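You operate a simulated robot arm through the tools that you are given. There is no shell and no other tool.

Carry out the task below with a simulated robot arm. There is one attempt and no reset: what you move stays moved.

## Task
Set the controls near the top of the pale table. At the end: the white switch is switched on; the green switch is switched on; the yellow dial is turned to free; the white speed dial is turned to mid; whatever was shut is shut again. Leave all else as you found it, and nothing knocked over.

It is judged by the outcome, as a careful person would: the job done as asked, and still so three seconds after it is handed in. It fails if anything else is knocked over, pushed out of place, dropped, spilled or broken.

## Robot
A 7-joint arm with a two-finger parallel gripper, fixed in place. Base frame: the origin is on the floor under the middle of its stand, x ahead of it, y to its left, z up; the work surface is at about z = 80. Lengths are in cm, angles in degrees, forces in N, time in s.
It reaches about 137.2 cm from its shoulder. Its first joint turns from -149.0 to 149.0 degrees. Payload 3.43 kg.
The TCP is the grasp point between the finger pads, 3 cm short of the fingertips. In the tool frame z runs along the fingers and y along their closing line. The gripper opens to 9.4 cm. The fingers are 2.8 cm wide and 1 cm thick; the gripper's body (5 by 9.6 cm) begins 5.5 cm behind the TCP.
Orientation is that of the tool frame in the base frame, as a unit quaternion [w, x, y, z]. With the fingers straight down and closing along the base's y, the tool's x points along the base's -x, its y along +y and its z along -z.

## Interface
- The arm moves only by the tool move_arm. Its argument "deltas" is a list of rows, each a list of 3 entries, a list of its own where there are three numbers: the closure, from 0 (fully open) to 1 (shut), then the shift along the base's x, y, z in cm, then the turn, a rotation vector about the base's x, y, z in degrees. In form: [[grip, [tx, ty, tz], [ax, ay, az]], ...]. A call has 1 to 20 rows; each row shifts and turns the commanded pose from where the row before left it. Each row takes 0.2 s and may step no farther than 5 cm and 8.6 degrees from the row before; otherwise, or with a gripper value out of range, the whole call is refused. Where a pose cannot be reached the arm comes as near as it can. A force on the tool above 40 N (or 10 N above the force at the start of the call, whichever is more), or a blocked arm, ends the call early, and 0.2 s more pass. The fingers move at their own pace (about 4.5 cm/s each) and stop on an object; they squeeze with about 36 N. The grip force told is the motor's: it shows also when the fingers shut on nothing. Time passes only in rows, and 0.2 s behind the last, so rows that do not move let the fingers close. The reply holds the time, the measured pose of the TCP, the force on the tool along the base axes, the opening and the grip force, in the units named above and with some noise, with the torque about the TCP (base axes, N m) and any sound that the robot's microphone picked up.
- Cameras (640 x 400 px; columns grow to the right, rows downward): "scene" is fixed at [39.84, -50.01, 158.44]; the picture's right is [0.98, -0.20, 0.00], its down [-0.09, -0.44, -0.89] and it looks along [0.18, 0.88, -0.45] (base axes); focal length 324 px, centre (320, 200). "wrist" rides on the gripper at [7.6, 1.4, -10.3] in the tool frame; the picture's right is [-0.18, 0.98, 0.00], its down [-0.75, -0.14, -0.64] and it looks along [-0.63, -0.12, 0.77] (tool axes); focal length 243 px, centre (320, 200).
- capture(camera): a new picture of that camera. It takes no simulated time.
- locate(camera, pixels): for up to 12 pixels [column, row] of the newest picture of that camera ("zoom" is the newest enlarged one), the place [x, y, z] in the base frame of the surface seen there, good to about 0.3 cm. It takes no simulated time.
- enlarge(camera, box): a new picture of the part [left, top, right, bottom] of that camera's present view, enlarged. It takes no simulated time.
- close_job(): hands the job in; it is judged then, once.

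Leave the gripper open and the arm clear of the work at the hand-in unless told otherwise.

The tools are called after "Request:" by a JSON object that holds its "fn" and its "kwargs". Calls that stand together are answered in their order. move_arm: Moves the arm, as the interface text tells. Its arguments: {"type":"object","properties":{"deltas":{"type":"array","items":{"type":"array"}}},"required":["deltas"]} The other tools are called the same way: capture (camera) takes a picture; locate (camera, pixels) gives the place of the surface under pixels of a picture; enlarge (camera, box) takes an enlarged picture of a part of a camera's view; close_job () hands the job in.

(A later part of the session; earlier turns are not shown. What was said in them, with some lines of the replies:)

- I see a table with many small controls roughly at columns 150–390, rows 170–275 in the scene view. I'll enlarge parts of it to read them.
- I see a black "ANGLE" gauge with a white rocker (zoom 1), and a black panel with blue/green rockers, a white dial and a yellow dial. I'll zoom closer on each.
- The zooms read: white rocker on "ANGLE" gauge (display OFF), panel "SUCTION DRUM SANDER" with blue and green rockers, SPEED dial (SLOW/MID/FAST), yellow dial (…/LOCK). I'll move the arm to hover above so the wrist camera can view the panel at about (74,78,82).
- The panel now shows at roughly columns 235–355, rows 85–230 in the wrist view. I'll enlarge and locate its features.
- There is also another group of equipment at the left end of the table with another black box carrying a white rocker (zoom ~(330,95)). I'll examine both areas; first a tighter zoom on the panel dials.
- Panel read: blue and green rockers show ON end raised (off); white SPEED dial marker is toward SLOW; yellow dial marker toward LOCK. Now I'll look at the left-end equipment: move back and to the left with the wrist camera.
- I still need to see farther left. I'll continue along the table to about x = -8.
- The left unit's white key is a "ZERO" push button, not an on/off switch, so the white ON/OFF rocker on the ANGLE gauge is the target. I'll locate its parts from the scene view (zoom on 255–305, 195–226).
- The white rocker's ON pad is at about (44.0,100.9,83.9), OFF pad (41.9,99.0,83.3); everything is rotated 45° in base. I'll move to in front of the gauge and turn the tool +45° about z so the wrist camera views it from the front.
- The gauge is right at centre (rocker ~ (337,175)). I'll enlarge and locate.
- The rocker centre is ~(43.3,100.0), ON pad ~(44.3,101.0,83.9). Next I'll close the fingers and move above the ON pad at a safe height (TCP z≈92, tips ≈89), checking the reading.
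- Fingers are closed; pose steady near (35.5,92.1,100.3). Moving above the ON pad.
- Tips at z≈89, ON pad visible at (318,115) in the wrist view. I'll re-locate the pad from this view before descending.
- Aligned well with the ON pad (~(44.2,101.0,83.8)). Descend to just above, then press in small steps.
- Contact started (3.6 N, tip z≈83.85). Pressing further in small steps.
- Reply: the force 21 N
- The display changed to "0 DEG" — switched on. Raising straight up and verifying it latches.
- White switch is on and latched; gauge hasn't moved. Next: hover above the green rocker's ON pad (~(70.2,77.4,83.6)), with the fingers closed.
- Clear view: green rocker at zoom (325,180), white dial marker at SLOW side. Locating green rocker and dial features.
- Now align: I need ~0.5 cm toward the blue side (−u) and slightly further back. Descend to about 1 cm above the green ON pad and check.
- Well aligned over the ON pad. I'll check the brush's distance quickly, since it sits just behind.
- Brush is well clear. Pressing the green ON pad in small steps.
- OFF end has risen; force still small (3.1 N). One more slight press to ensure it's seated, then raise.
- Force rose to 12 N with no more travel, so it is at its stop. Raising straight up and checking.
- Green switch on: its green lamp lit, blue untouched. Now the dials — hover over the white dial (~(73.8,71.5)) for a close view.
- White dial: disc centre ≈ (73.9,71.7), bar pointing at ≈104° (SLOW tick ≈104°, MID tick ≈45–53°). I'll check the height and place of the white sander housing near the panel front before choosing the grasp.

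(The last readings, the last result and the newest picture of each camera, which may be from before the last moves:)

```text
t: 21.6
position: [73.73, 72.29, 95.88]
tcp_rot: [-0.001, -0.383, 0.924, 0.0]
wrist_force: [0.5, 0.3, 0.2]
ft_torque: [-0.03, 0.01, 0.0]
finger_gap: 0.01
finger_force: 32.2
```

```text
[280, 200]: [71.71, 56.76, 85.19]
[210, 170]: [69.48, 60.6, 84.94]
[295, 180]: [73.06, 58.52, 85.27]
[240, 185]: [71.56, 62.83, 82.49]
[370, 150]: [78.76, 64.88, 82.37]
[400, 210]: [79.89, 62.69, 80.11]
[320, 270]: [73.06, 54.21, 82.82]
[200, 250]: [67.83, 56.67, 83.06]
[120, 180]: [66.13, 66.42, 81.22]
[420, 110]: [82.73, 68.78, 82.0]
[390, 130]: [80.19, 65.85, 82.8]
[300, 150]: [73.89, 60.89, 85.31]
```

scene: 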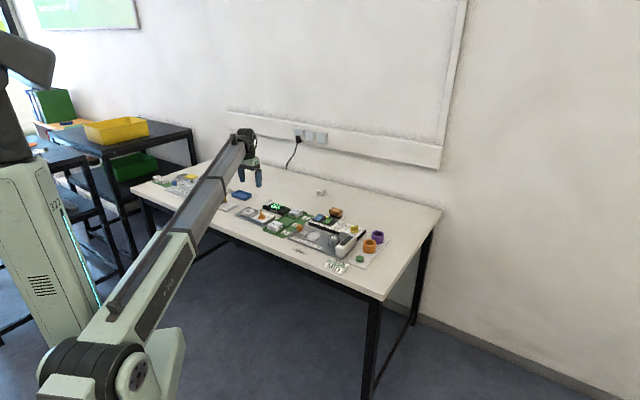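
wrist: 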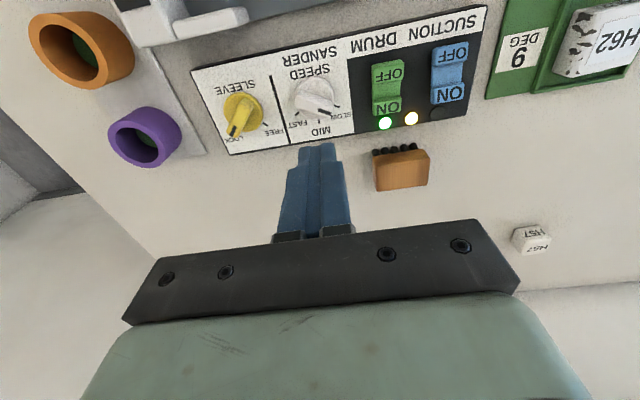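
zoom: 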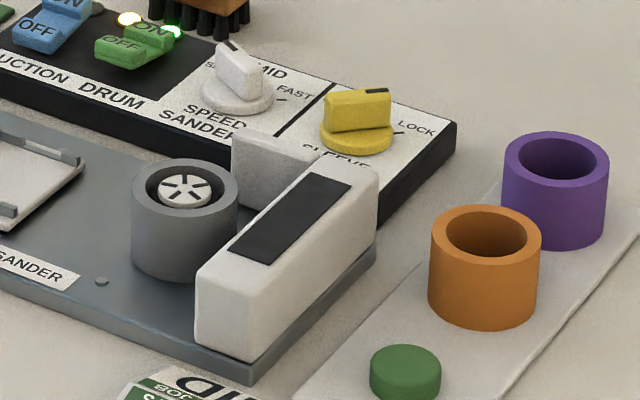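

The sander housing tops at z≈85.3 and lies ≥5 cm from the white dial, so clear. I'll open the fingers to about 3.7 cm, rotate the tool +60° (so closing line is across the white bar), and centre over (73.9,71.7).

Request:
{"fn": "move_arm", "kwargs": {"deltas": [[0.6, [0, 0, 0], [0, 0, 7.5]], [0.6, [0.1, -0.3, 0], [0, 0, 7.5]], [0.6, [0.1, -0.3, 0], [0, 0, 7.5]], [0.6, [0, 0, 0], [0, 0, 7.5]], [0.6, [0, 0, 0], [0, 0, 7.5]], [0.6, [0, 0, 0], [0, 0, 7.5]], [0.6, [0, 0, 0], [0, 0, 7.5]], [0.6, [0, 0, 0], [0, 0, 7.5]], [0.6, [0, 0, 0], [0, 0, 0]], [0.6, [0, 0, 0], [0, 0, 0]]]}}

Request:
{"fn": "capture", "kwargs": {"camera": "wrist"}}

Request:
{"fn": "capture", "kwargs": {"camera": "scene"}}

```text
t: 23.8
position: [73.76, 71.62, 96.05]
tcp_rot: [0.0, 0.793, -0.609, 0.0]
wrist_force: [-0.2, -0.7, 0.1]
ft_torque: [-0.05, 0.0, 0.0]
finger_gap: 3.77
finger_force: 0.1
```

```text
taken
```

wrist: 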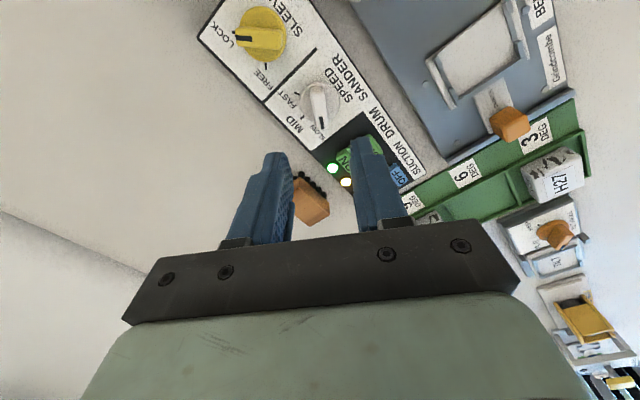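

```text
taken
```

scene: 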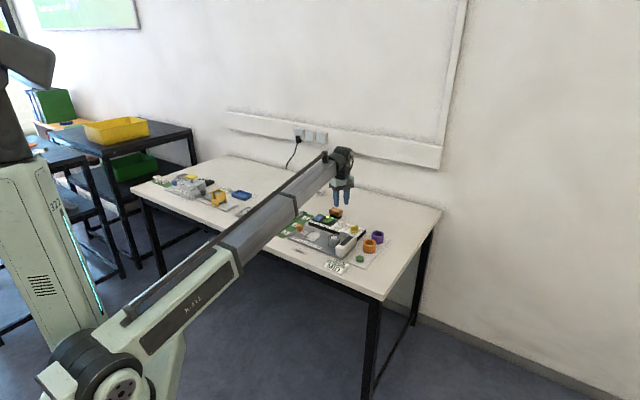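

Tool yaw is now 105° and the white dial's bar appears nearly vertical in the wrist image around (318,105), between the fingers. Zooming for alignment.

Request:
{"fn": "enlarge", "kwargs": {"camera": "wrist", "box": [220, 0, 400, 160]}}

Request:
{"fn": "locate", "kwargs": {"camera": "zoom", "pixels": [[350, 315], [360, 235], [330, 240], [310, 180], [370, 210], [325, 320], [345, 280], [290, 270], [260, 250], [155, 165]]}}

```text
2.50 times, centred on (310, 80) of wrist
```

zoom: 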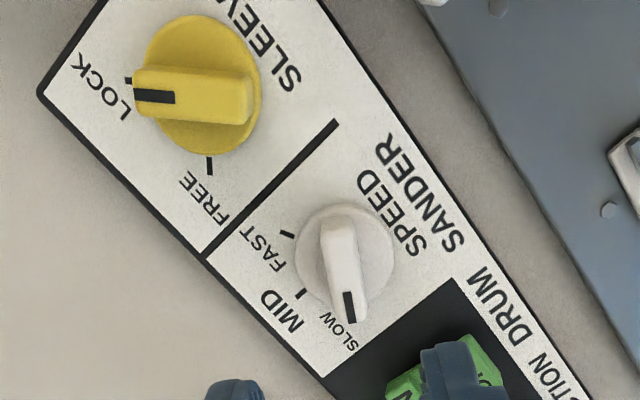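

```text
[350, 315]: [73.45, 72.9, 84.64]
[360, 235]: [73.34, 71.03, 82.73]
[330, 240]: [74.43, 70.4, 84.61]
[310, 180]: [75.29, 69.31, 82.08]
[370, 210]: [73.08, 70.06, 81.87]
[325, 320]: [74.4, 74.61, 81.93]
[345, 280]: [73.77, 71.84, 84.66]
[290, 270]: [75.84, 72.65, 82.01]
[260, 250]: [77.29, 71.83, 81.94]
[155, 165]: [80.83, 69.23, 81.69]
```

This view shows the ticks clearly: yellow bar points to LOCK (tick (130,80)), FREE tick at (209,167); white MID tick at (301,294), FAST at (287,235). Locate these ticks for angles.

Request:
{"fn": "locate", "kwargs": {"camera": "zoom", "pixels": [[301, 294], [287, 235], [130, 80], [209, 166], [201, 30], [258, 85], [205, 145], [395, 260], [346, 203], [250, 95], [140, 95], [190, 95]]}}

Request:
{"fn": "enlarge", "kwargs": {"camera": "scene", "box": [310, 185, 380, 255]}}

```text
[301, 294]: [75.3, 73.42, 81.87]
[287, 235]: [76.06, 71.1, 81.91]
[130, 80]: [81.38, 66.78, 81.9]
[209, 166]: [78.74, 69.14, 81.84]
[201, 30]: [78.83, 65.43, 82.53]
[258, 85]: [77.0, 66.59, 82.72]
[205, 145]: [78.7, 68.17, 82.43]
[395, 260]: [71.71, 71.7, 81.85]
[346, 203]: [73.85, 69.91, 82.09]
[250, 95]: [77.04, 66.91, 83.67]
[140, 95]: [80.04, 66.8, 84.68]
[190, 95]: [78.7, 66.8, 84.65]
```

```text
5.71 times, centred on (345, 220) of scene
```

zoom: 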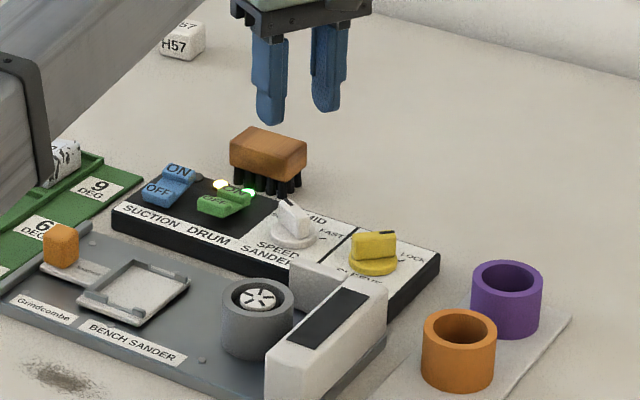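

White dial: centre ≈ (73.8,71.7), bar ≈105°, MID ≈45–49°. Yellow: centre ≈ (78.8,66.8), bar at 0° (LOCK), FREE at 90°. Descend over the white bar in stages.

Request:
{"fn": "move_arm", "kwargs": {"deltas": [[0.6, [0, 0.05, -3], [0, 0, 0]], [0.6, [0, 0, -3], [0, 0, 0]], [0.6, [0, 0, -1.5], [0, 0, 0]], [0.6, [0, 0, 0], [0, 0, 0]]]}}

Request:
{"fn": "capture", "kwargs": {"camera": "wrist"}}

Request:
{"fn": "enlarge", "kwargs": {"camera": "wrist", "box": [220, 20, 420, 180]}}

Request:
{"fn": "enlarge", "kwargs": {"camera": "scene", "box": [310, 195, 380, 245]}}

```text
t: 24.8
position: [73.71, 71.5, 88.24]
tcp_rot: [0.0, 0.793, -0.609, 0.0]
wrist_force: [0.3, 0.6, 0.0]
ft_torque: [-0.01, -0.02, -0.02]
finger_gap: 3.79
finger_force: 0.0
```

```text
taken
```

wrist: 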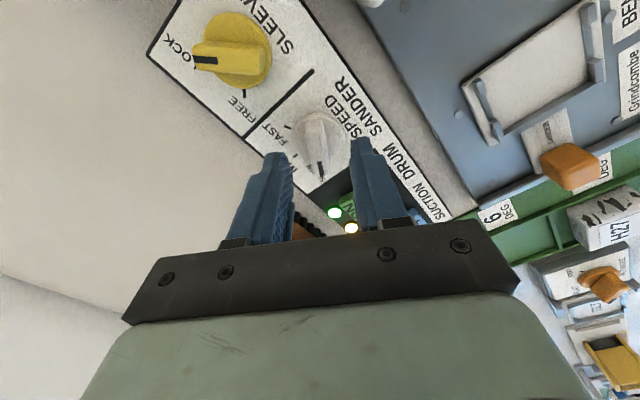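

```text
2.50 times, centred on (320, 100) of wrist
```

zoom: 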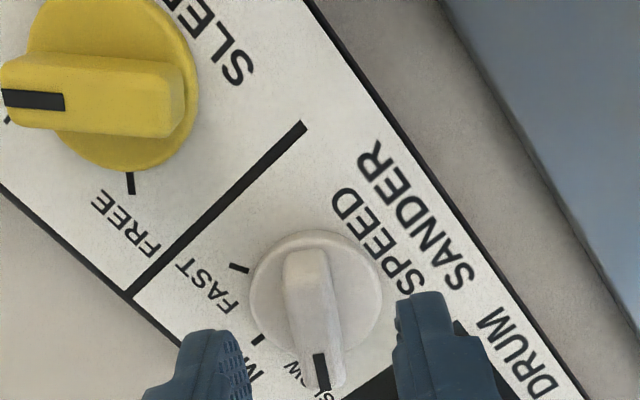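

```text
8.00 times, centred on (345, 220) of scene
```

zoom: 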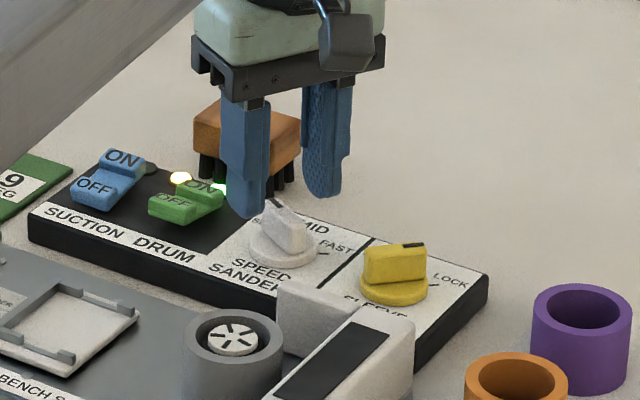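

Centred over the bar (tips z≈85.2). Descending 2.1 cm and then closing gently on the bar.

Request:
{"fn": "move_arm", "kwargs": {"deltas": [[0.6, [0.05, 0.1, -1.2], [0, 0, 0]], [0.6, [0, 0, -0.9], [0, 0, 0]], [0.6, [0, 0, 0], [0, 0, 0]]]}}

Request:
{"fn": "capture", "kwargs": {"camera": "wrist"}}

Request:
{"fn": "enlarge", "kwargs": {"camera": "scene", "box": [310, 195, 380, 245]}}

```text
t: 25.6
position: [73.78, 71.71, 86.32]
tcp_rot: [-0.001, 0.794, -0.608, 0.0]
wrist_force: [-0.1, 0.0, 0.4]
ft_torque: [0.03, 0.01, -0.03]
finger_gap: 3.76
finger_force: 0.1
```

```text
taken
```

wrist: 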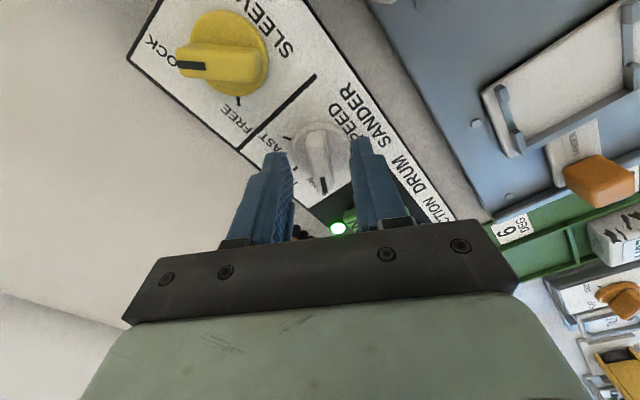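

```text
8.00 times, centred on (345, 220) of scene
```

zoom: 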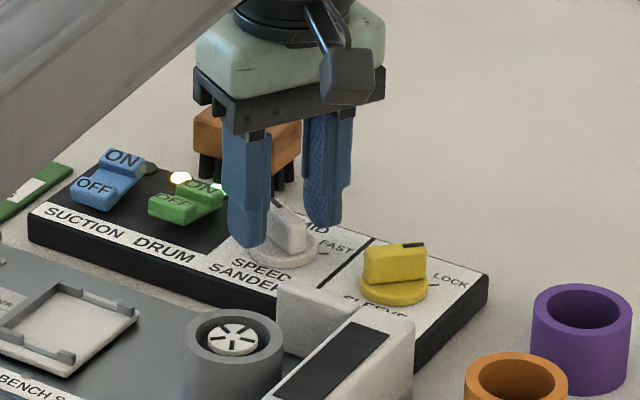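

Tips at z≈83.3, straddling the bar without contact. Closing gradually and watching side forces.

Request:
{"fn": "move_arm", "kwargs": {"deltas": [[0.8, [0, 0, 0], [0, 0, 0]], [0.8, [0, 0, 0], [0, 0, 0]], [0.83, [0, 0, 0], [0, 0, 0]], [0.83, [0, 0, 0], [0, 0, 0]]]}}

Request:
{"fn": "enlarge", "kwargs": {"camera": "wrist", "box": [240, 80, 400, 200]}}

```text
t: 26.6
position: [73.83, 71.76, 86.23]
tcp_rot: [-0.001, 0.793, -0.609, -0.001]
wrist_force: [0.4, 0.4, 0.4]
ft_torque: [-0.02, 0.01, -0.04]
finger_gap: 1.59
finger_force: 0.1
```

```text
3.33 times, centred on (320, 140) of wrist
```

zoom: 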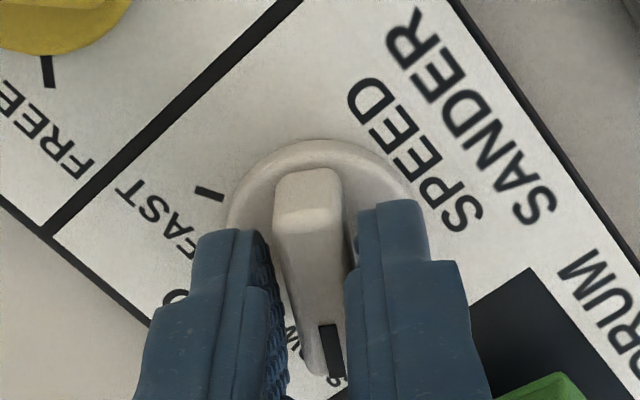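

Fingers at 1.59 cm gap, bar centred between them. Closing further in small steps.

Request:
{"fn": "move_arm", "kwargs": {"deltas": [[0.86, [0, 0, 0], [0, 0, 0]], [0.88, [0, 0, 0], [0, 0, 0]], [0.9, [0, 0, 0], [0, 0, 0]], [0.9, [0, 0, 0], [0, 0, 0]]]}}

Request:
{"fn": "enlarge", "kwargs": {"camera": "wrist", "box": [240, 80, 400, 200]}}

```text
t: 27.6
position: [73.83, 71.62, 86.4]
tcp_rot: [0.0, 0.793, -0.609, 0.0]
wrist_force: [-5.0, -1.5, -1.1]
ft_torque: [0.06, 0.07, -0.01]
finger_gap: 1.19
finger_force: 44.6
```

```text
3.33 times, centred on (320, 140) of wrist
```

zoom: 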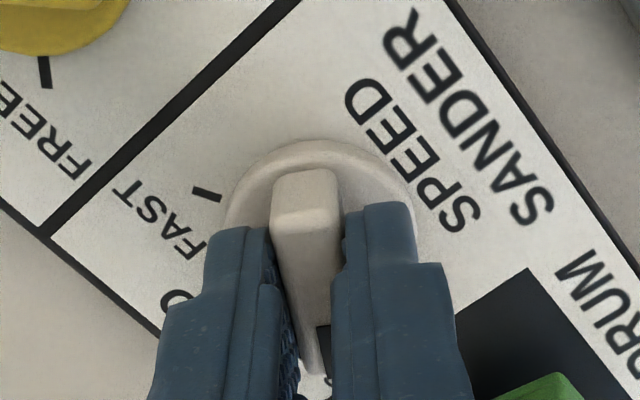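

Bar gripped (gap 1.19 cm), small side force −5 N in x. I'll relieve by shifting −0.1 in x, then turn clockwise (negative z) in steps, checking forces.

Request:
{"fn": "move_arm", "kwargs": {"deltas": [[0.9, [-0.1, -0.03, 0], [0, 0, 0]], [0.9, [0, 0, 0], [0, 0, -5]], [0.9, [0, 0, 0], [0, 0, -5]], [0.9, [0, 0, 0], [0, 0, -5]]]}}

Request:
{"fn": "enlarge", "kwargs": {"camera": "wrist", "box": [240, 80, 400, 200]}}

```text
t: 28.6
position: [73.82, 71.71, 86.33]
tcp_rot: [0.0, -0.707, 0.707, 0.0]
wrist_force: [-9.5, -7.2, -13.7]
ft_torque: [1.12, 0.09, 0.0]
finger_gap: 1.18
finger_force: 45.0
```

```text
3.33 times, centred on (320, 140) of wrist
```

zoom: 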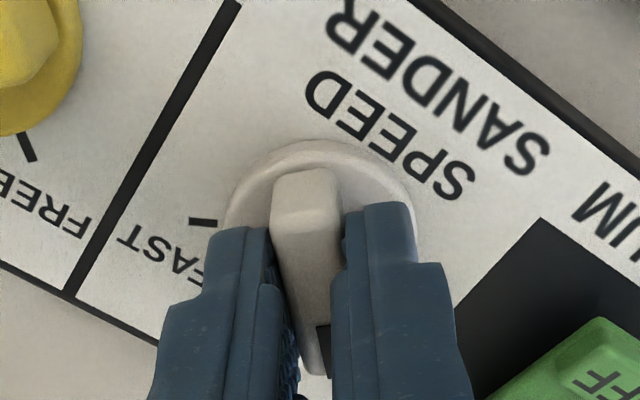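

The dial turned with the grip. Forces are moderate; I'll let it settle for one row and re-read.

Request:
{"fn": "move_arm", "kwargs": {"deltas": [[0.9, [0, 0, 0], [0, 0, 0]], [0.9, [0, 0, 0], [0, 0, 0]]]}}

Request:
{"fn": "enlarge", "kwargs": {"camera": "scene", "box": [310, 195, 380, 245]}}

```text
t: 29.2
position: [74.0, 71.7, 86.36]
tcp_rot: [0.001, 0.707, -0.707, -0.001]
wrist_force: [-12.1, -12.0, -18.2]
ft_torque: [0.8, 0.2, -0.01]
finger_gap: 1.16
finger_force: 44.8
```

```text
8.00 times, centred on (345, 220) of scene
```

zoom: 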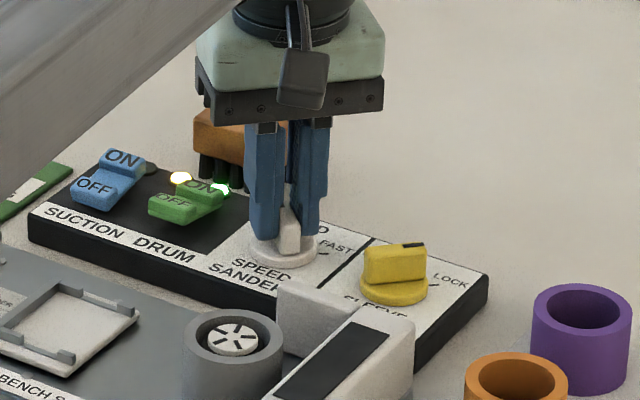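

Forces indicate my held pose is slightly off the dial's axis (tool pulled −x, −y, −z). Shifting slightly in that direction to relieve.

Request:
{"fn": "move_arm", "kwargs": {"deltas": [[0.9, [-0.08, -0.08, -0.08], [0, 0, 0]], [0.9, [0, 0, 0], [0, 0, 0]]]}}

```text
t: 29.8
position: [73.92, 71.61, 86.28]
tcp_rot: [0.0, 0.707, -0.707, 0.0]
wrist_force: [-8.1, -2.9, -10.3]
ft_torque: [-1.48, 0.18, 0.0]
finger_gap: 1.17
finger_force: 45.2
```

Forces dropped. Relieve slightly more, then continue turning.

Request:
{"fn": "move_arm", "kwargs": {"deltas": [[0.9, [-0.1, -0.03, -0.08], [0, 0, 0]], [0.9, [0, 0, 0], [0, 0, -5]], [0.9, [0, 0, 0], [0, 0, -5]], [0.9, [0, 0, 0], [0, 0, -5]], [0.9, [0, 0, 0], [0, 0, 0]]]}}

Request:
{"fn": "enlarge", "kwargs": {"camera": "wrist", "box": [240, 80, 400, 200]}}

```text
t: 31.0
position: [73.83, 71.75, 86.3]
tcp_rot: [0.002, -0.608, 0.794, 0.0]
wrist_force: [13.3, 8.4, 15.5]
ft_torque: [-0.85, 0.12, 0.01]
finger_gap: 1.21
finger_force: 44.8
```

```text
3.33 times, centred on (320, 140) of wrist
```

zoom: 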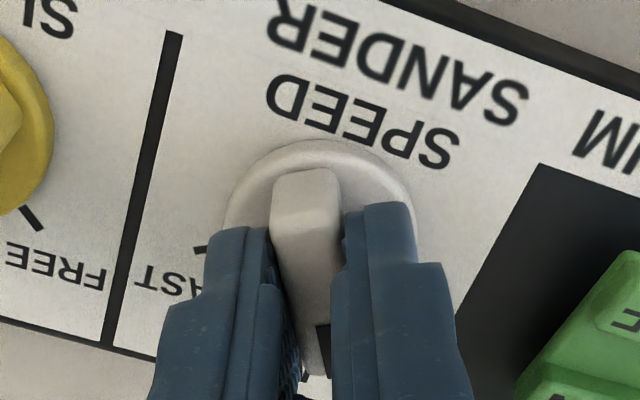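

Yaw is now 75°, dial following. Relieve forces the other way a bit and turn another 15°, then check.

Request:
{"fn": "move_arm", "kwargs": {"deltas": [[0.9, [0.07, 0.05, 0.08], [0, 0, 0]], [0.9, [0, 0, 0], [0, 0, -5]], [0.9, [0, 0, 0], [0, 0, -5]], [0.9, [0, 0, 0], [0, 0, -5]], [0.9, [0, 0, 0], [0, 0, 0]]]}}

Request:
{"fn": "enlarge", "kwargs": {"camera": "wrist", "box": [240, 80, 400, 200]}}

```text
t: 32.2
position: [73.79, 71.74, 86.32]
tcp_rot: [0.001, -0.499, 0.866, 0.0]
wrist_force: [20.6, 0.0, 7.9]
ft_torque: [0.63, -0.78, 0.01]
finger_gap: 1.2
finger_force: 45.4
```

```text
3.33 times, centred on (320, 140) of wrist
```

zoom: 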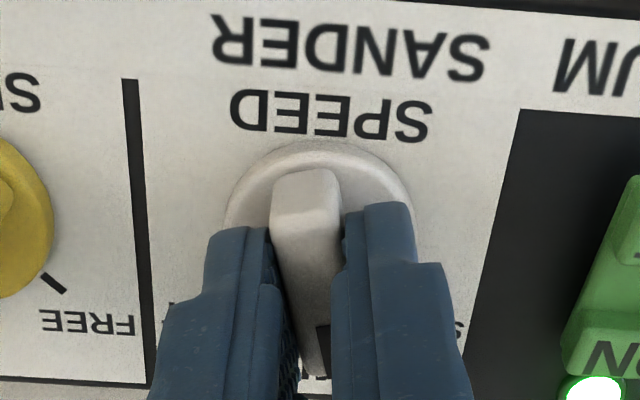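

Yaw ≈60°. Relieve +x and turn the last ~14° to about yaw 46 (bar pointing to MID).

Request:
{"fn": "move_arm", "kwargs": {"deltas": [[0.9, [0.15, 0, 0.05], [0, 0, 0]], [0.9, [0, 0, 0], [0, 0, -5]], [0.9, [0, 0, 0], [0, 0, -5]], [0.9, [0, 0, 0], [0, 0, -4]], [0.9, [0, 0, 0], [0, 0, 0]]]}}

Request:
{"fn": "enlarge", "kwargs": {"camera": "wrist", "box": [240, 80, 400, 200]}}

Request:
{"fn": "enlarge", "kwargs": {"camera": "scene", "box": [310, 195, 380, 245]}}

```text
t: 33.4
position: [73.83, 71.75, 86.36]
tcp_rot: [0.0, -0.39, 0.921, 0.0]
wrist_force: [11.6, 5.8, -3.3]
ft_torque: [0.8, -0.97, -0.02]
finger_gap: 1.19
finger_force: 44.7
```

```text
3.33 times, centred on (320, 140) of wrist
```

zoom: 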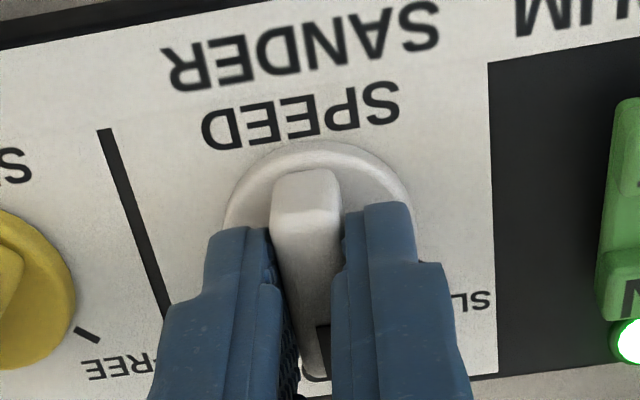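

```text
8.00 times, centred on (345, 220) of scene
```

zoom: 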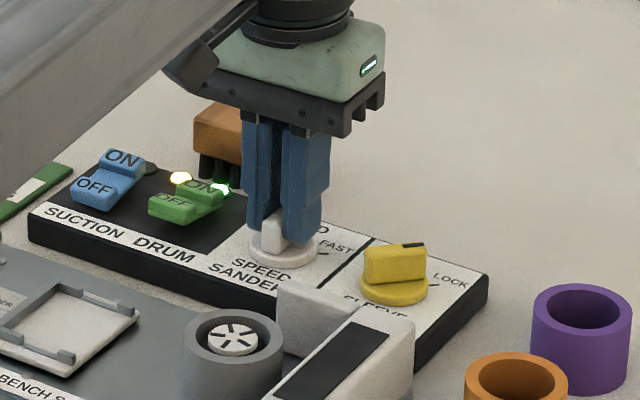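

Yaw ≈46°. Now open the fingers to ~3.7 cm and rise straight up to inspect the dial.

Request:
{"fn": "move_arm", "kwargs": {"deltas": [[0.9, [0.07, 0.04, 0], [0, 0, 0]], [0.6, [0, 0, 0], [0, 0, 0]], [0.6, [0, 0, 0], [0, 0, 0]], [0.6, [0, 0, 0], [0, 0, 0]], [0.6, [0, 0, 1], [0, 0, 0]], [0.6, [0, 0, 3], [0, 0, 0]], [0.6, [0, 0, 4], [0, 0, 0]], [0.6, [0, 0, 3], [0, 0, 0]], [0.6, [0, 0, 0], [0, 0, 0]]]}}

Request:
{"fn": "capture", "kwargs": {"camera": "wrist"}}

Request:
{"fn": "enlarge", "kwargs": {"camera": "wrist", "box": [200, 40, 420, 170]}}

Request:
{"fn": "enlarge", "kwargs": {"camera": "scene", "box": [310, 195, 380, 245]}}

```text
t: 35.4
position: [73.9, 71.79, 97.22]
tcp_rot: [0.0, -0.392, 0.92, 0.0]
wrist_force: [0.6, -0.5, -1.0]
ft_torque: [0.01, 0.02, -0.03]
finger_gap: 3.77
finger_force: 0.0
```

```text
taken
```

wrist: 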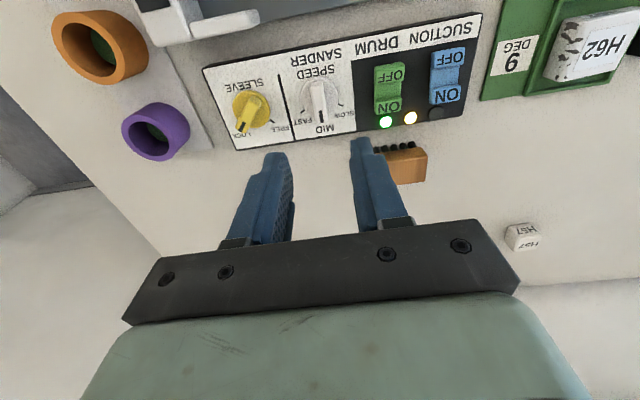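

```text
2.91 times, centred on (310, 105) of wrist
```

zoom: 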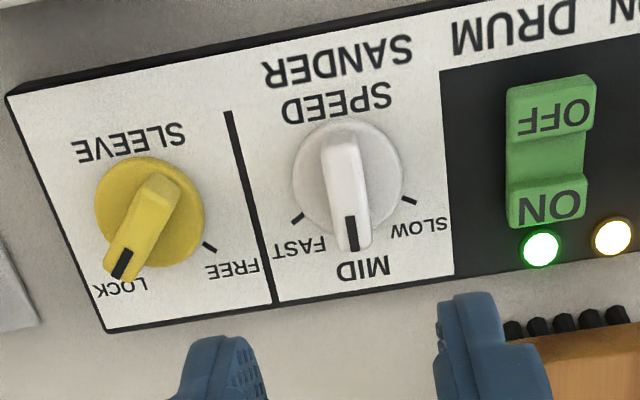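

```text
8.00 times, centred on (345, 220) of scene
```

zoom: 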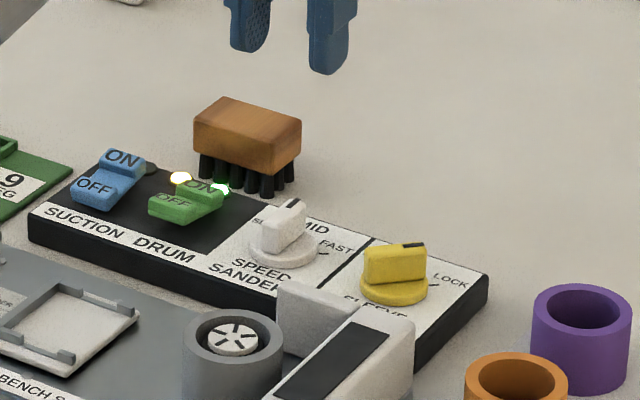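

White dial now points at MID. Next the yellow dial; check neighbours: sander housing (wrist (190,30),(255,18)) and purple cup (155,130).

Request:
{"fn": "locate", "kwargs": {"camera": "wrist", "pixels": [[190, 30], [257, 16], [182, 42], [188, 120], [185, 140], [155, 105], [205, 70], [234, 150], [240, 135], [250, 102], [268, 118], [146, 40]]}}

```text
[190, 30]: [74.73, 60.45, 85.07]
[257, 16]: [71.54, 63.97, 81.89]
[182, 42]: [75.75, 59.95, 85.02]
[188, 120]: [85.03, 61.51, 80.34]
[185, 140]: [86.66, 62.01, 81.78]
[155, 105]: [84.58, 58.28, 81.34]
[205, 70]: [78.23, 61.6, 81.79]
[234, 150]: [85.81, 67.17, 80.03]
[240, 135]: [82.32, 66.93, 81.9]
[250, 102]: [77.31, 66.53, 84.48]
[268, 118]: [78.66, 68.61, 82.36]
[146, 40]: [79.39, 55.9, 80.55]
```

Clear by about 3 cm. Move over the yellow dial (≈(78.8,66.8)), rotating the tool −46° to yaw 0 so the closing line is across its bar.

Request:
{"fn": "move_arm", "kwargs": {"deltas": [[0.6, [0.7, -0.714, 0], [0, 0, -6.6]], [0.6, [0.7, -0.714, 0], [0, 0, -6.6]], [0.6, [0.7, -0.714, 0], [0, 0, -6.6]], [0.6, [0.7, -0.714, 0], [0, 0, -6.6]], [0.6, [0.7, -0.714, 0], [0, 0, -6.6]], [0.6, [0.7, -0.714, -1], [0, 0, -6.6]], [0.6, [0.7, -0.714, -1], [0, 0, -6.4]], [0.6, [0, 0, 0], [0, 0, 0]], [0.6, [0, 0, 0], [0, 0, 0]]]}}

Request:
{"fn": "capture", "kwargs": {"camera": "wrist"}}

Request:
{"fn": "enlarge", "kwargs": {"camera": "wrist", "box": [220, 40, 420, 170]}}

```text
t: 37.4
position: [78.78, 66.78, 95.41]
tcp_rot: [0.001, 0.001, 1.0, 0.0]
wrist_force: [0.4, -0.2, -0.1]
ft_torque: [0.03, -0.01, 0.03]
finger_gap: 3.74
finger_force: 0.0
```

```text
taken
```

wrist: 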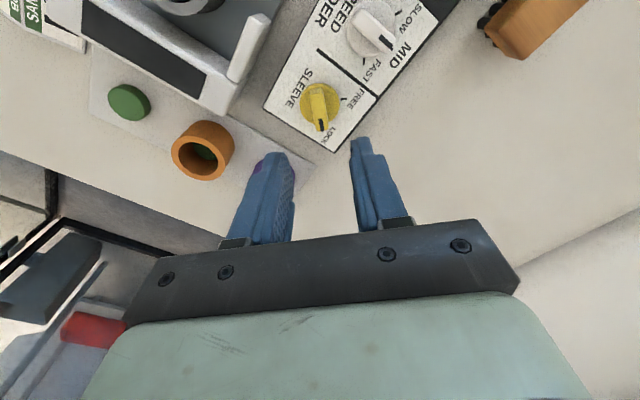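

```text
3.08 times, centred on (320, 105) of wrist
```

zoom: 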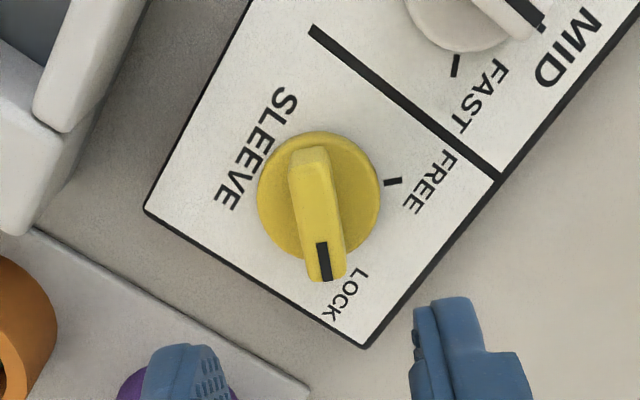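

Aligned over the yellow bar (zoom (318,215)). Descend in stages.

Request:
{"fn": "move_arm", "kwargs": {"deltas": [[0.6, [0, 0, -3], [0, 0, 0]], [0.6, [0, 0, -3], [0, 0, 0]], [0.6, [0, 0, -1.2], [0, 0, 0]], [0.6, [0, 0, 0], [0, 0, 0]]]}}

Request:
{"fn": "enlarge", "kwargs": {"camera": "wrist", "box": [220, 60, 420, 190]}}

Request:
{"fn": "enlarge", "kwargs": {"camera": "scene", "box": [320, 205, 390, 255]}}

```text
t: 38.4
position: [78.96, 66.79, 88.05]
tcp_rot: [0.0, 0.0, 1.0, -0.001]
wrist_force: [-0.1, -1.1, 0.6]
ft_torque: [-0.01, -0.01, 0.05]
finger_gap: 3.74
finger_force: 0.0
```

```text
3.08 times, centred on (320, 125) of wrist
```

zoom: 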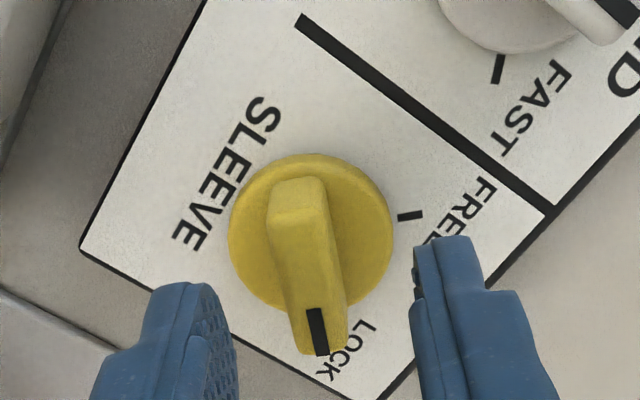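

```text
8.00 times, centred on (355, 230) of scene
```

zoom: 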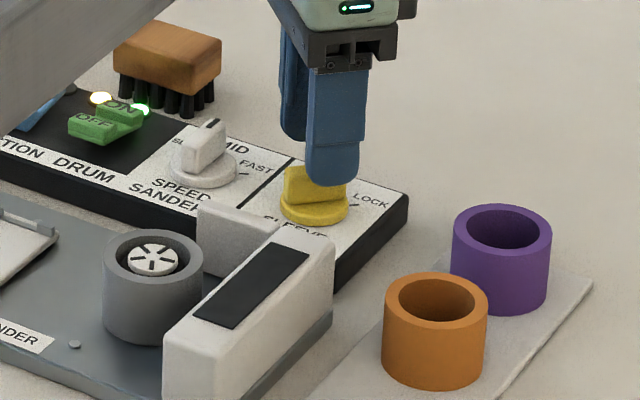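

Centred. Descend another 1.8 cm and close gradually to ~1.6 cm gap.

Request:
{"fn": "move_arm", "kwargs": {"deltas": [[0.6, [0, 0, -1.0], [0, 0, 0]], [0.6, [0, 0, -0.8], [0, 0, 0]], [0.8, [0, 0, 0], [0, 0, 0]], [0.83, [0, 0, 0], [0, 0, 0]], [0.83, [0, 0, 0], [0, 0, 0]], [0.83, [0, 0, 0], [0, 0, 0]]]}}

Request:
{"fn": "enlarge", "kwargs": {"camera": "wrist", "box": [240, 80, 400, 200]}}

```text
t: 39.8
position: [78.96, 66.79, 86.27]
tcp_rot: [0.0, -0.001, 1.0, -0.001]
wrist_force: [-0.2, 0.2, 0.9]
ft_torque: [-0.02, 0.05, 0.03]
finger_gap: 1.6
finger_force: 0.0
```

```text
3.33 times, centred on (320, 140) of wrist
```

zoom: 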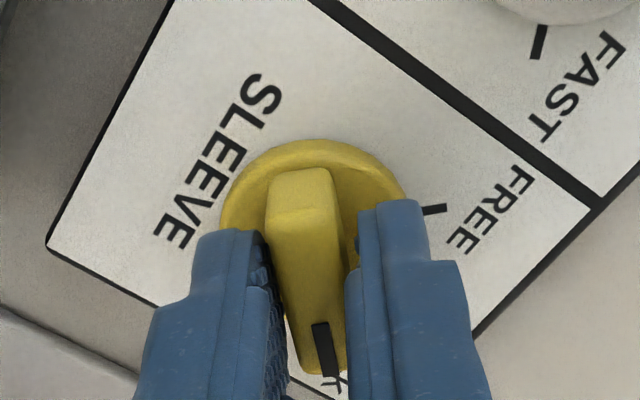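

Bar is centred. Close on it.

Request:
{"fn": "move_arm", "kwargs": {"deltas": [[0.86, [0, 0, 0], [0, 0, 0]], [0.88, [0, 0, 0], [0, 0, 0]], [0.9, [0, 0, 0], [0, 0, 0]], [0.9, [0, 0, 0], [0, 0, 0]]]}}

```text
t: 40.8
position: [78.78, 66.67, 86.38]
tcp_rot: [0.0, 0.0, 1.0, -0.001]
wrist_force: [-0.6, -7.4, -0.3]
ft_torque: [-0.12, -0.04, 0.04]
finger_gap: 1.21
finger_force: 40.8
```

Gripped (1.21 cm), small −y force. Relieve and turn counter-clockwise (+z) 20°.

Request:
{"fn": "move_arm", "kwargs": {"deltas": [[0.9, [0, -0.06, 0], [0, 0, 0]], [0.9, [0, 0, 0], [0, 0, 5]], [0.9, [0, 0, 0], [0, 0, 5]], [0.9, [0, 0, 0], [0, 0, 5]], [0.9, [0, 0, 0], [0, 0, 5]], [0.9, [0, 0, 0], [0, 0, 0]]]}}

Request:
{"fn": "enlarge", "kwargs": {"camera": "wrist", "box": [240, 80, 400, 200]}}

```text
t: 42.2
position: [78.9, 66.69, 86.4]
tcp_rot: [0.001, -0.174, 0.985, 0.0]
wrist_force: [10.0, -0.3, -4.4]
ft_torque: [-0.48, 1.02, 0.01]
finger_gap: 1.18
finger_force: 45.0
```

```text
3.33 times, centred on (320, 140) of wrist
```

zoom: 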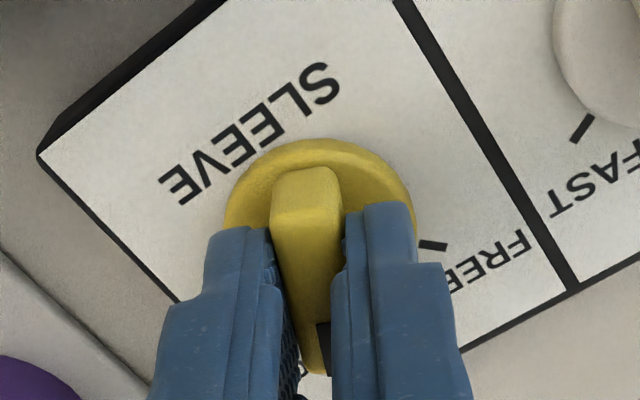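

Dial follows (yaw 20°). Relieve +x slightly and continue 20°.

Request:
{"fn": "move_arm", "kwargs": {"deltas": [[0.9, [0.07, 0, -0.03], [0, 0, 0]], [0.9, [0, 0, 0], [0, 0, 5]], [0.9, [0, 0, 0], [0, 0, 5]], [0.9, [0, 0, 0], [0, 0, 5]], [0.9, [0, 0, 0], [0, 0, 5]], [0.9, [0, 0, 0], [0, 0, 0]]]}}

Request:
{"fn": "enlarge", "kwargs": {"camera": "scene", "box": [320, 205, 390, 255]}}

```text
t: 43.6
position: [78.88, 66.75, 86.43]
tcp_rot: [0.0, -0.342, 0.94, 0.0]
wrist_force: [5.3, -1.0, -1.1]
ft_torque: [0.89, -1.15, -0.01]
finger_gap: 1.19
finger_force: 45.0
```

```text
8.00 times, centred on (355, 230) of scene
```

zoom: 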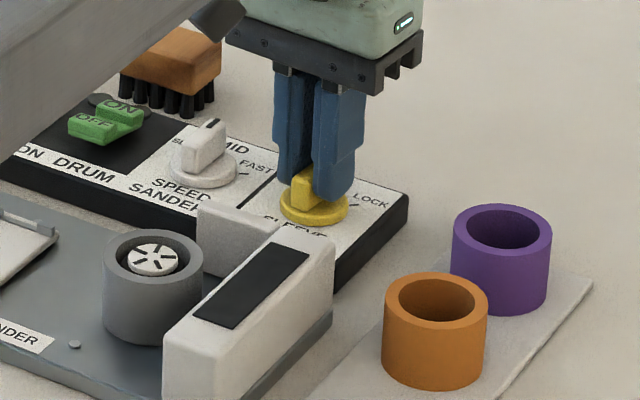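

Yaw is ~40°. I note the panel lamps went dark as the sleeve dial left LOCK (likely an interlock); the green rocker still appears pressed to ON. Continue turning toward FREE.

Request:
{"fn": "move_arm", "kwargs": {"deltas": [[0.9, [0.04, 0, 0], [0, 0, 0]], [0.9, [0, 0, 0], [0, 0, 5]], [0.9, [0, 0, 0], [0, 0, 5]], [0.9, [0, 0, 0], [0, 0, 5]], [0.9, [0, 0, 0], [0, 0, 5]], [0.9, [0, 0, 0], [0, 0, 0]]]}}

Request:
{"fn": "enlarge", "kwargs": {"camera": "wrist", "box": [240, 80, 400, 200]}}

Request:
{"fn": "enlarge", "kwargs": {"camera": "scene", "box": [310, 195, 380, 245]}}

```text
t: 45.0
position: [78.74, 66.82, 86.17]
tcp_rot: [0.0, -0.501, 0.866, -0.001]
wrist_force: [-1.2, -2.2, 6.3]
ft_torque: [-0.16, 0.19, 0.0]
finger_gap: 1.18
finger_force: 45.1
```

```text
3.33 times, centred on (320, 140) of wrist
```

zoom: 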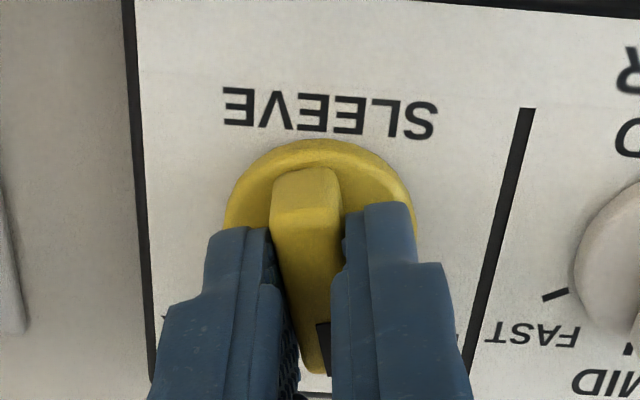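

```text
8.00 times, centred on (345, 220) of scene
```

zoom: 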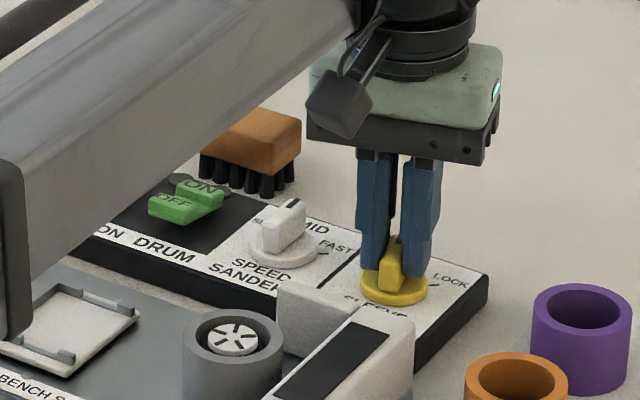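

Yaw 60°, forces low. Turn the last 30° in two halves.

Request:
{"fn": "move_arm", "kwargs": {"deltas": [[0.9, [0, 0, 0.04], [0, 0, 5]], [0.9, [0, 0, 0], [0, 0, 5]], [0.9, [0, 0, 0], [0, 0, 5]], [0.9, [0, 0, 0], [0, 0, 0]]]}}

Request:
{"fn": "enlarge", "kwargs": {"camera": "wrist", "box": [240, 80, 400, 200]}}

```text
t: 46.0
position: [78.91, 66.7, 86.42]
tcp_rot: [-0.002, -0.61, 0.793, 0.001]
wrist_force: [-10.3, 0.8, -8.8]
ft_torque: [0.26, 0.05, 0.02]
finger_gap: 1.21
finger_force: 45.2
```

```text
3.33 times, centred on (320, 140) of wrist
```

zoom: 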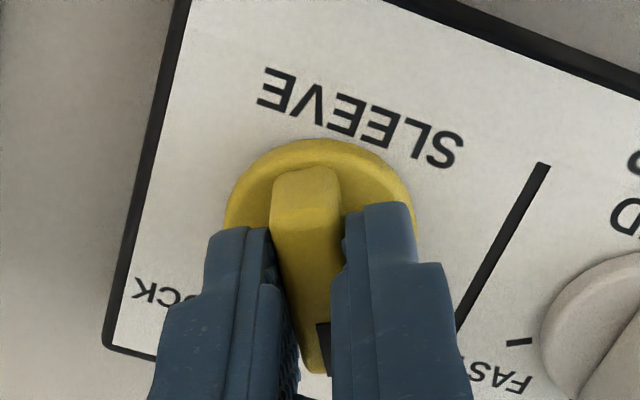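

Request:
{"fn": "move_arm", "kwargs": {"deltas": [[0.9, [-0.07, 0, -0.06], [0, 0, 0]], [0.9, [0, 0, 0], [0, 0, 5]], [0.9, [0, 0, 0], [0, 0, 5]], [0.9, [0, 0, 0], [0, 0, 5]], [0.9, [0, 0, 0], [0, 0, 0]]]}}

Request:
{"fn": "enlarge", "kwargs": {"camera": "wrist", "box": [240, 80, 400, 200]}}

Request:
{"fn": "enlarge", "kwargs": {"camera": "scene", "box": [310, 195, 380, 245]}}

```text
t: 47.2
position: [78.86, 66.79, 86.37]
tcp_rot: [-0.001, 0.707, -0.707, 0.0]
wrist_force: [-1.0, -0.7, -0.3]
ft_torque: [-0.06, 0.07, -0.01]
finger_gap: 1.16
finger_force: 45.3
```

```text
3.33 times, centred on (320, 140) of wrist
```

zoom: 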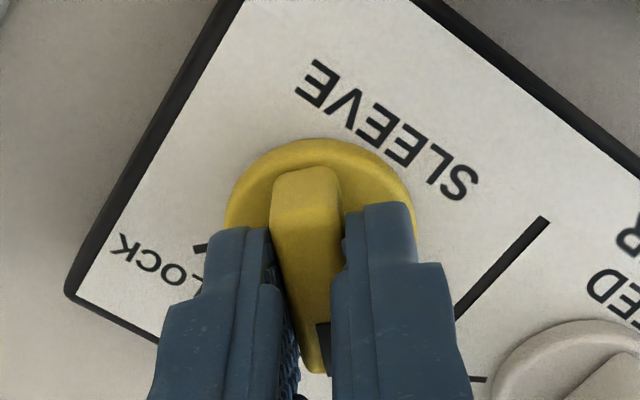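

```text
8.00 times, centred on (345, 220) of scene
```

zoom: 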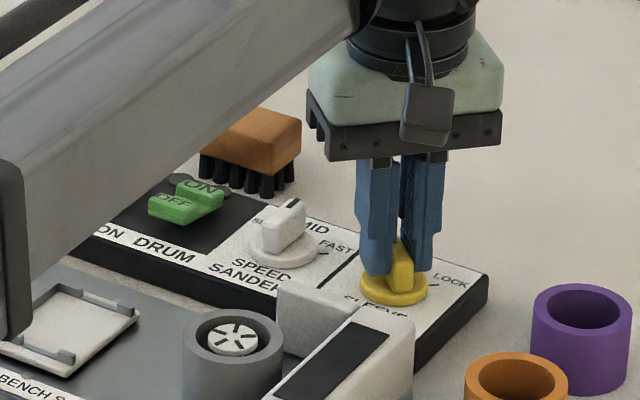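

At yaw 90° with almost zero force. Open to ~3.7 cm and rise straight up.

Request:
{"fn": "move_arm", "kwargs": {"deltas": [[0.6, [0, 0, 0], [0, 0, 0]], [0.6, [0, 0, 0], [0, 0, 0]], [0.6, [0, 0, 0], [0, 0, 0]], [0.6, [0, 0, 1], [0, 0, 0]], [0.6, [0, 0, 3], [0, 0, 0]], [0.6, [0, 0, 4], [0, 0, 0]], [0.6, [0, 0, 4], [0, 0, 0]], [0.6, [0, 0, 0], [0, 0, 0]]]}}

Request:
{"fn": "capture", "kwargs": {"camera": "wrist"}}

Request:
{"fn": "enlarge", "kwargs": {"camera": "wrist", "box": [220, 20, 440, 180]}}

Request:
{"fn": "enlarge", "kwargs": {"camera": "scene", "box": [310, 195, 380, 245]}}

```text
t: 49.0
position: [78.69, 66.75, 98.53]
tcp_rot: [0.0, -0.707, 0.707, 0.0]
wrist_force: [0.3, -0.8, -0.3]
ft_torque: [-0.02, 0.01, 0.04]
finger_gap: 3.77
finger_force: 0.1
```

```text
taken
```

wrist: 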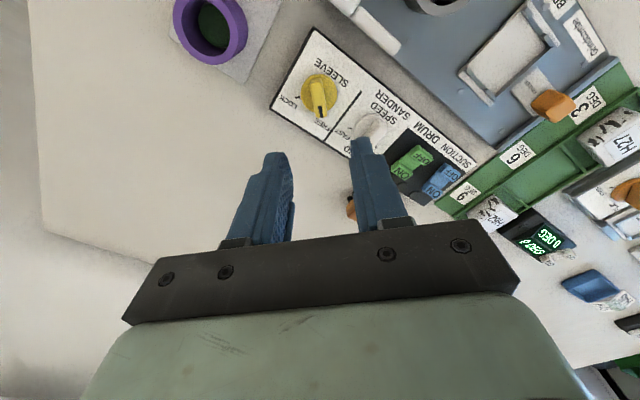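

```text
2.50 times, centred on (330, 100) of wrist
```

zoom: 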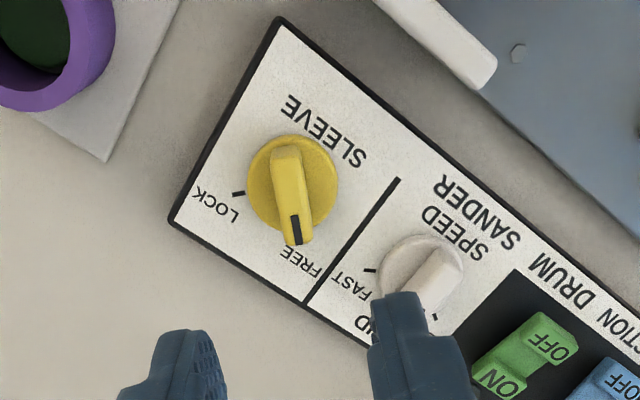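

```text
8.00 times, centred on (345, 220) of scene
```

zoom: 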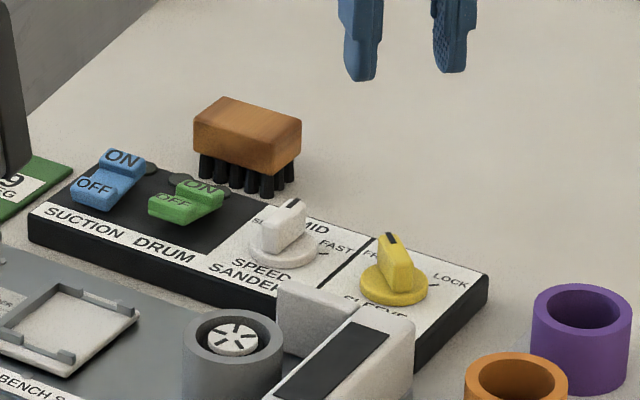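

Yellow points at FREE, white at MID, green rocker still ON-side down, gauge reads "0 DEG". Now retreat to the starting pose, rotating back and opening the gripper fully, then re-check everything.

Request:
{"fn": "move_arm", "kwargs": {"deltas": [[0.6, [0, 0, 4], [0, 0, 0]], [0.6, [0, 0, 4], [0, 0, -7.5]], [0.4, [-2, 1, 3], [0, 0, -7.5]], [0.2, [-3, 1.8, 1.5], [0, 0, -7.5]], [0, [-3.2, 1.9, 0.5], [0, 0, -7.5]], [0, [-3.2, 1.9, 0], [0, 0, -7.5]], [0, [-3.2, 1.9, 0], [0, 0, -7.5]], [0, [-3.2, 1.9, 0], [0, 0, -7.5]], [0, [-3.2, 1.9, 0], [0, 0, -7.5]], [0, [-3.2, 1.9, 0], [0, 0, -7.5]], [0, [-3.2, 1.9, 0], [0, 0, -7.5]], [0, [-3.2, 1.9, 0], [0, 0, -7.5]], [0, [-3.2, 1.9, 0], [0, 0, -7.5]], [0, [-3.2, 1.9, 0], [0, 0, 0]], [0, [-3, 1.8, 0], [0, 0, 0]], [0, [0, 0, 0], [0, 0, 0]]]}}

Request:
{"fn": "capture", "kwargs": {"camera": "scene"}}

Request:
{"fn": "enlarge", "kwargs": {"camera": "scene", "box": [300, 205, 380, 255]}}

Request:
{"fn": "enlarge", "kwargs": {"camera": "scene", "box": [230, 180, 400, 286]}}

Request:
{"fn": "capture", "kwargs": {"camera": "wrist"}}

```text
t: 52.4
position: [38.92, 90.36, 111.59]
tcp_rot: [0.0, 0.001, 1.0, -0.001]
wrist_force: [-0.4, -0.5, -0.1]
ft_torque: [0.0, 0.0, -0.01]
finger_gap: 9.37
finger_force: 0.0
```

```text
taken
```

scene: 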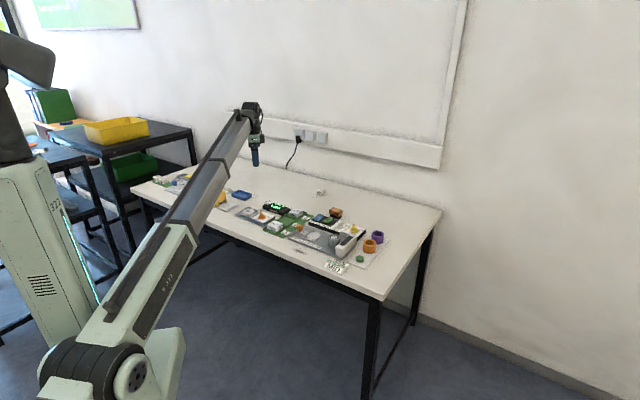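

```text
8.00 times, centred on (340, 230) of scene
```

zoom: 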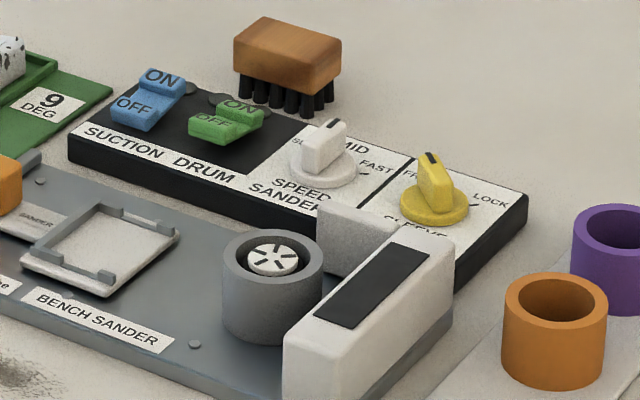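

```text
3.76 times, centred on (315, 233) of scene
```

zoom: 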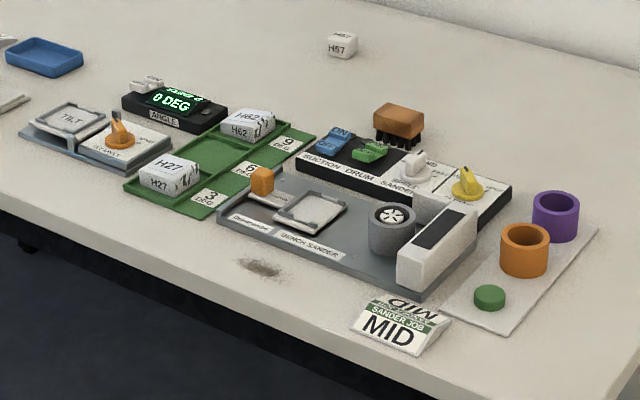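

```text
taken
```

wrist: 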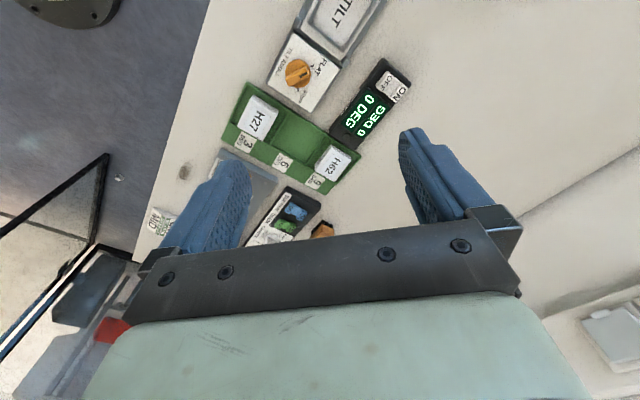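

The end-state check shows:
- **White switch:** on; the gauge shows "0 DEG".
- **Green switch:** ON side is down.
- **White speed dial:** points at MID.
- **Yellow dial:** points at FREE.

The blue rocker and everything else look as they were. Nothing was opened, so there is nothing to shut. The gripper is open and the arm is clear, so I'm handing in.

Request:
{"fn": "close_job", "kwargs": {}}

```text
The job is handed in.
```

The controls are set as you asked, and I've handed the job in. I checked each one by camera just before the hand-in:

- **White switch:** on. Its angle gauge changed from "OFF" to "0 DEG".
- **Green switch:** on. The ON side stayed down.
- **White speed dial:** turned from slow to mid.
- **Yellow dial:** turned from lock to free.

No covers or lids were opened, so there was nothing to shut again. Nothing else on the table looked moved, and the blue switch is untouched. The arm is back near where it started, with the gripper open.

Two panel lamps went dark while I was turning the yellow dial from lock to free. One was the green lamp that lit when I switched green on; the other had been lit from the start. I think it is a safety interlock that cuts out when the sleeve is freed. If so, the drum may not run until that dial is back on lock.
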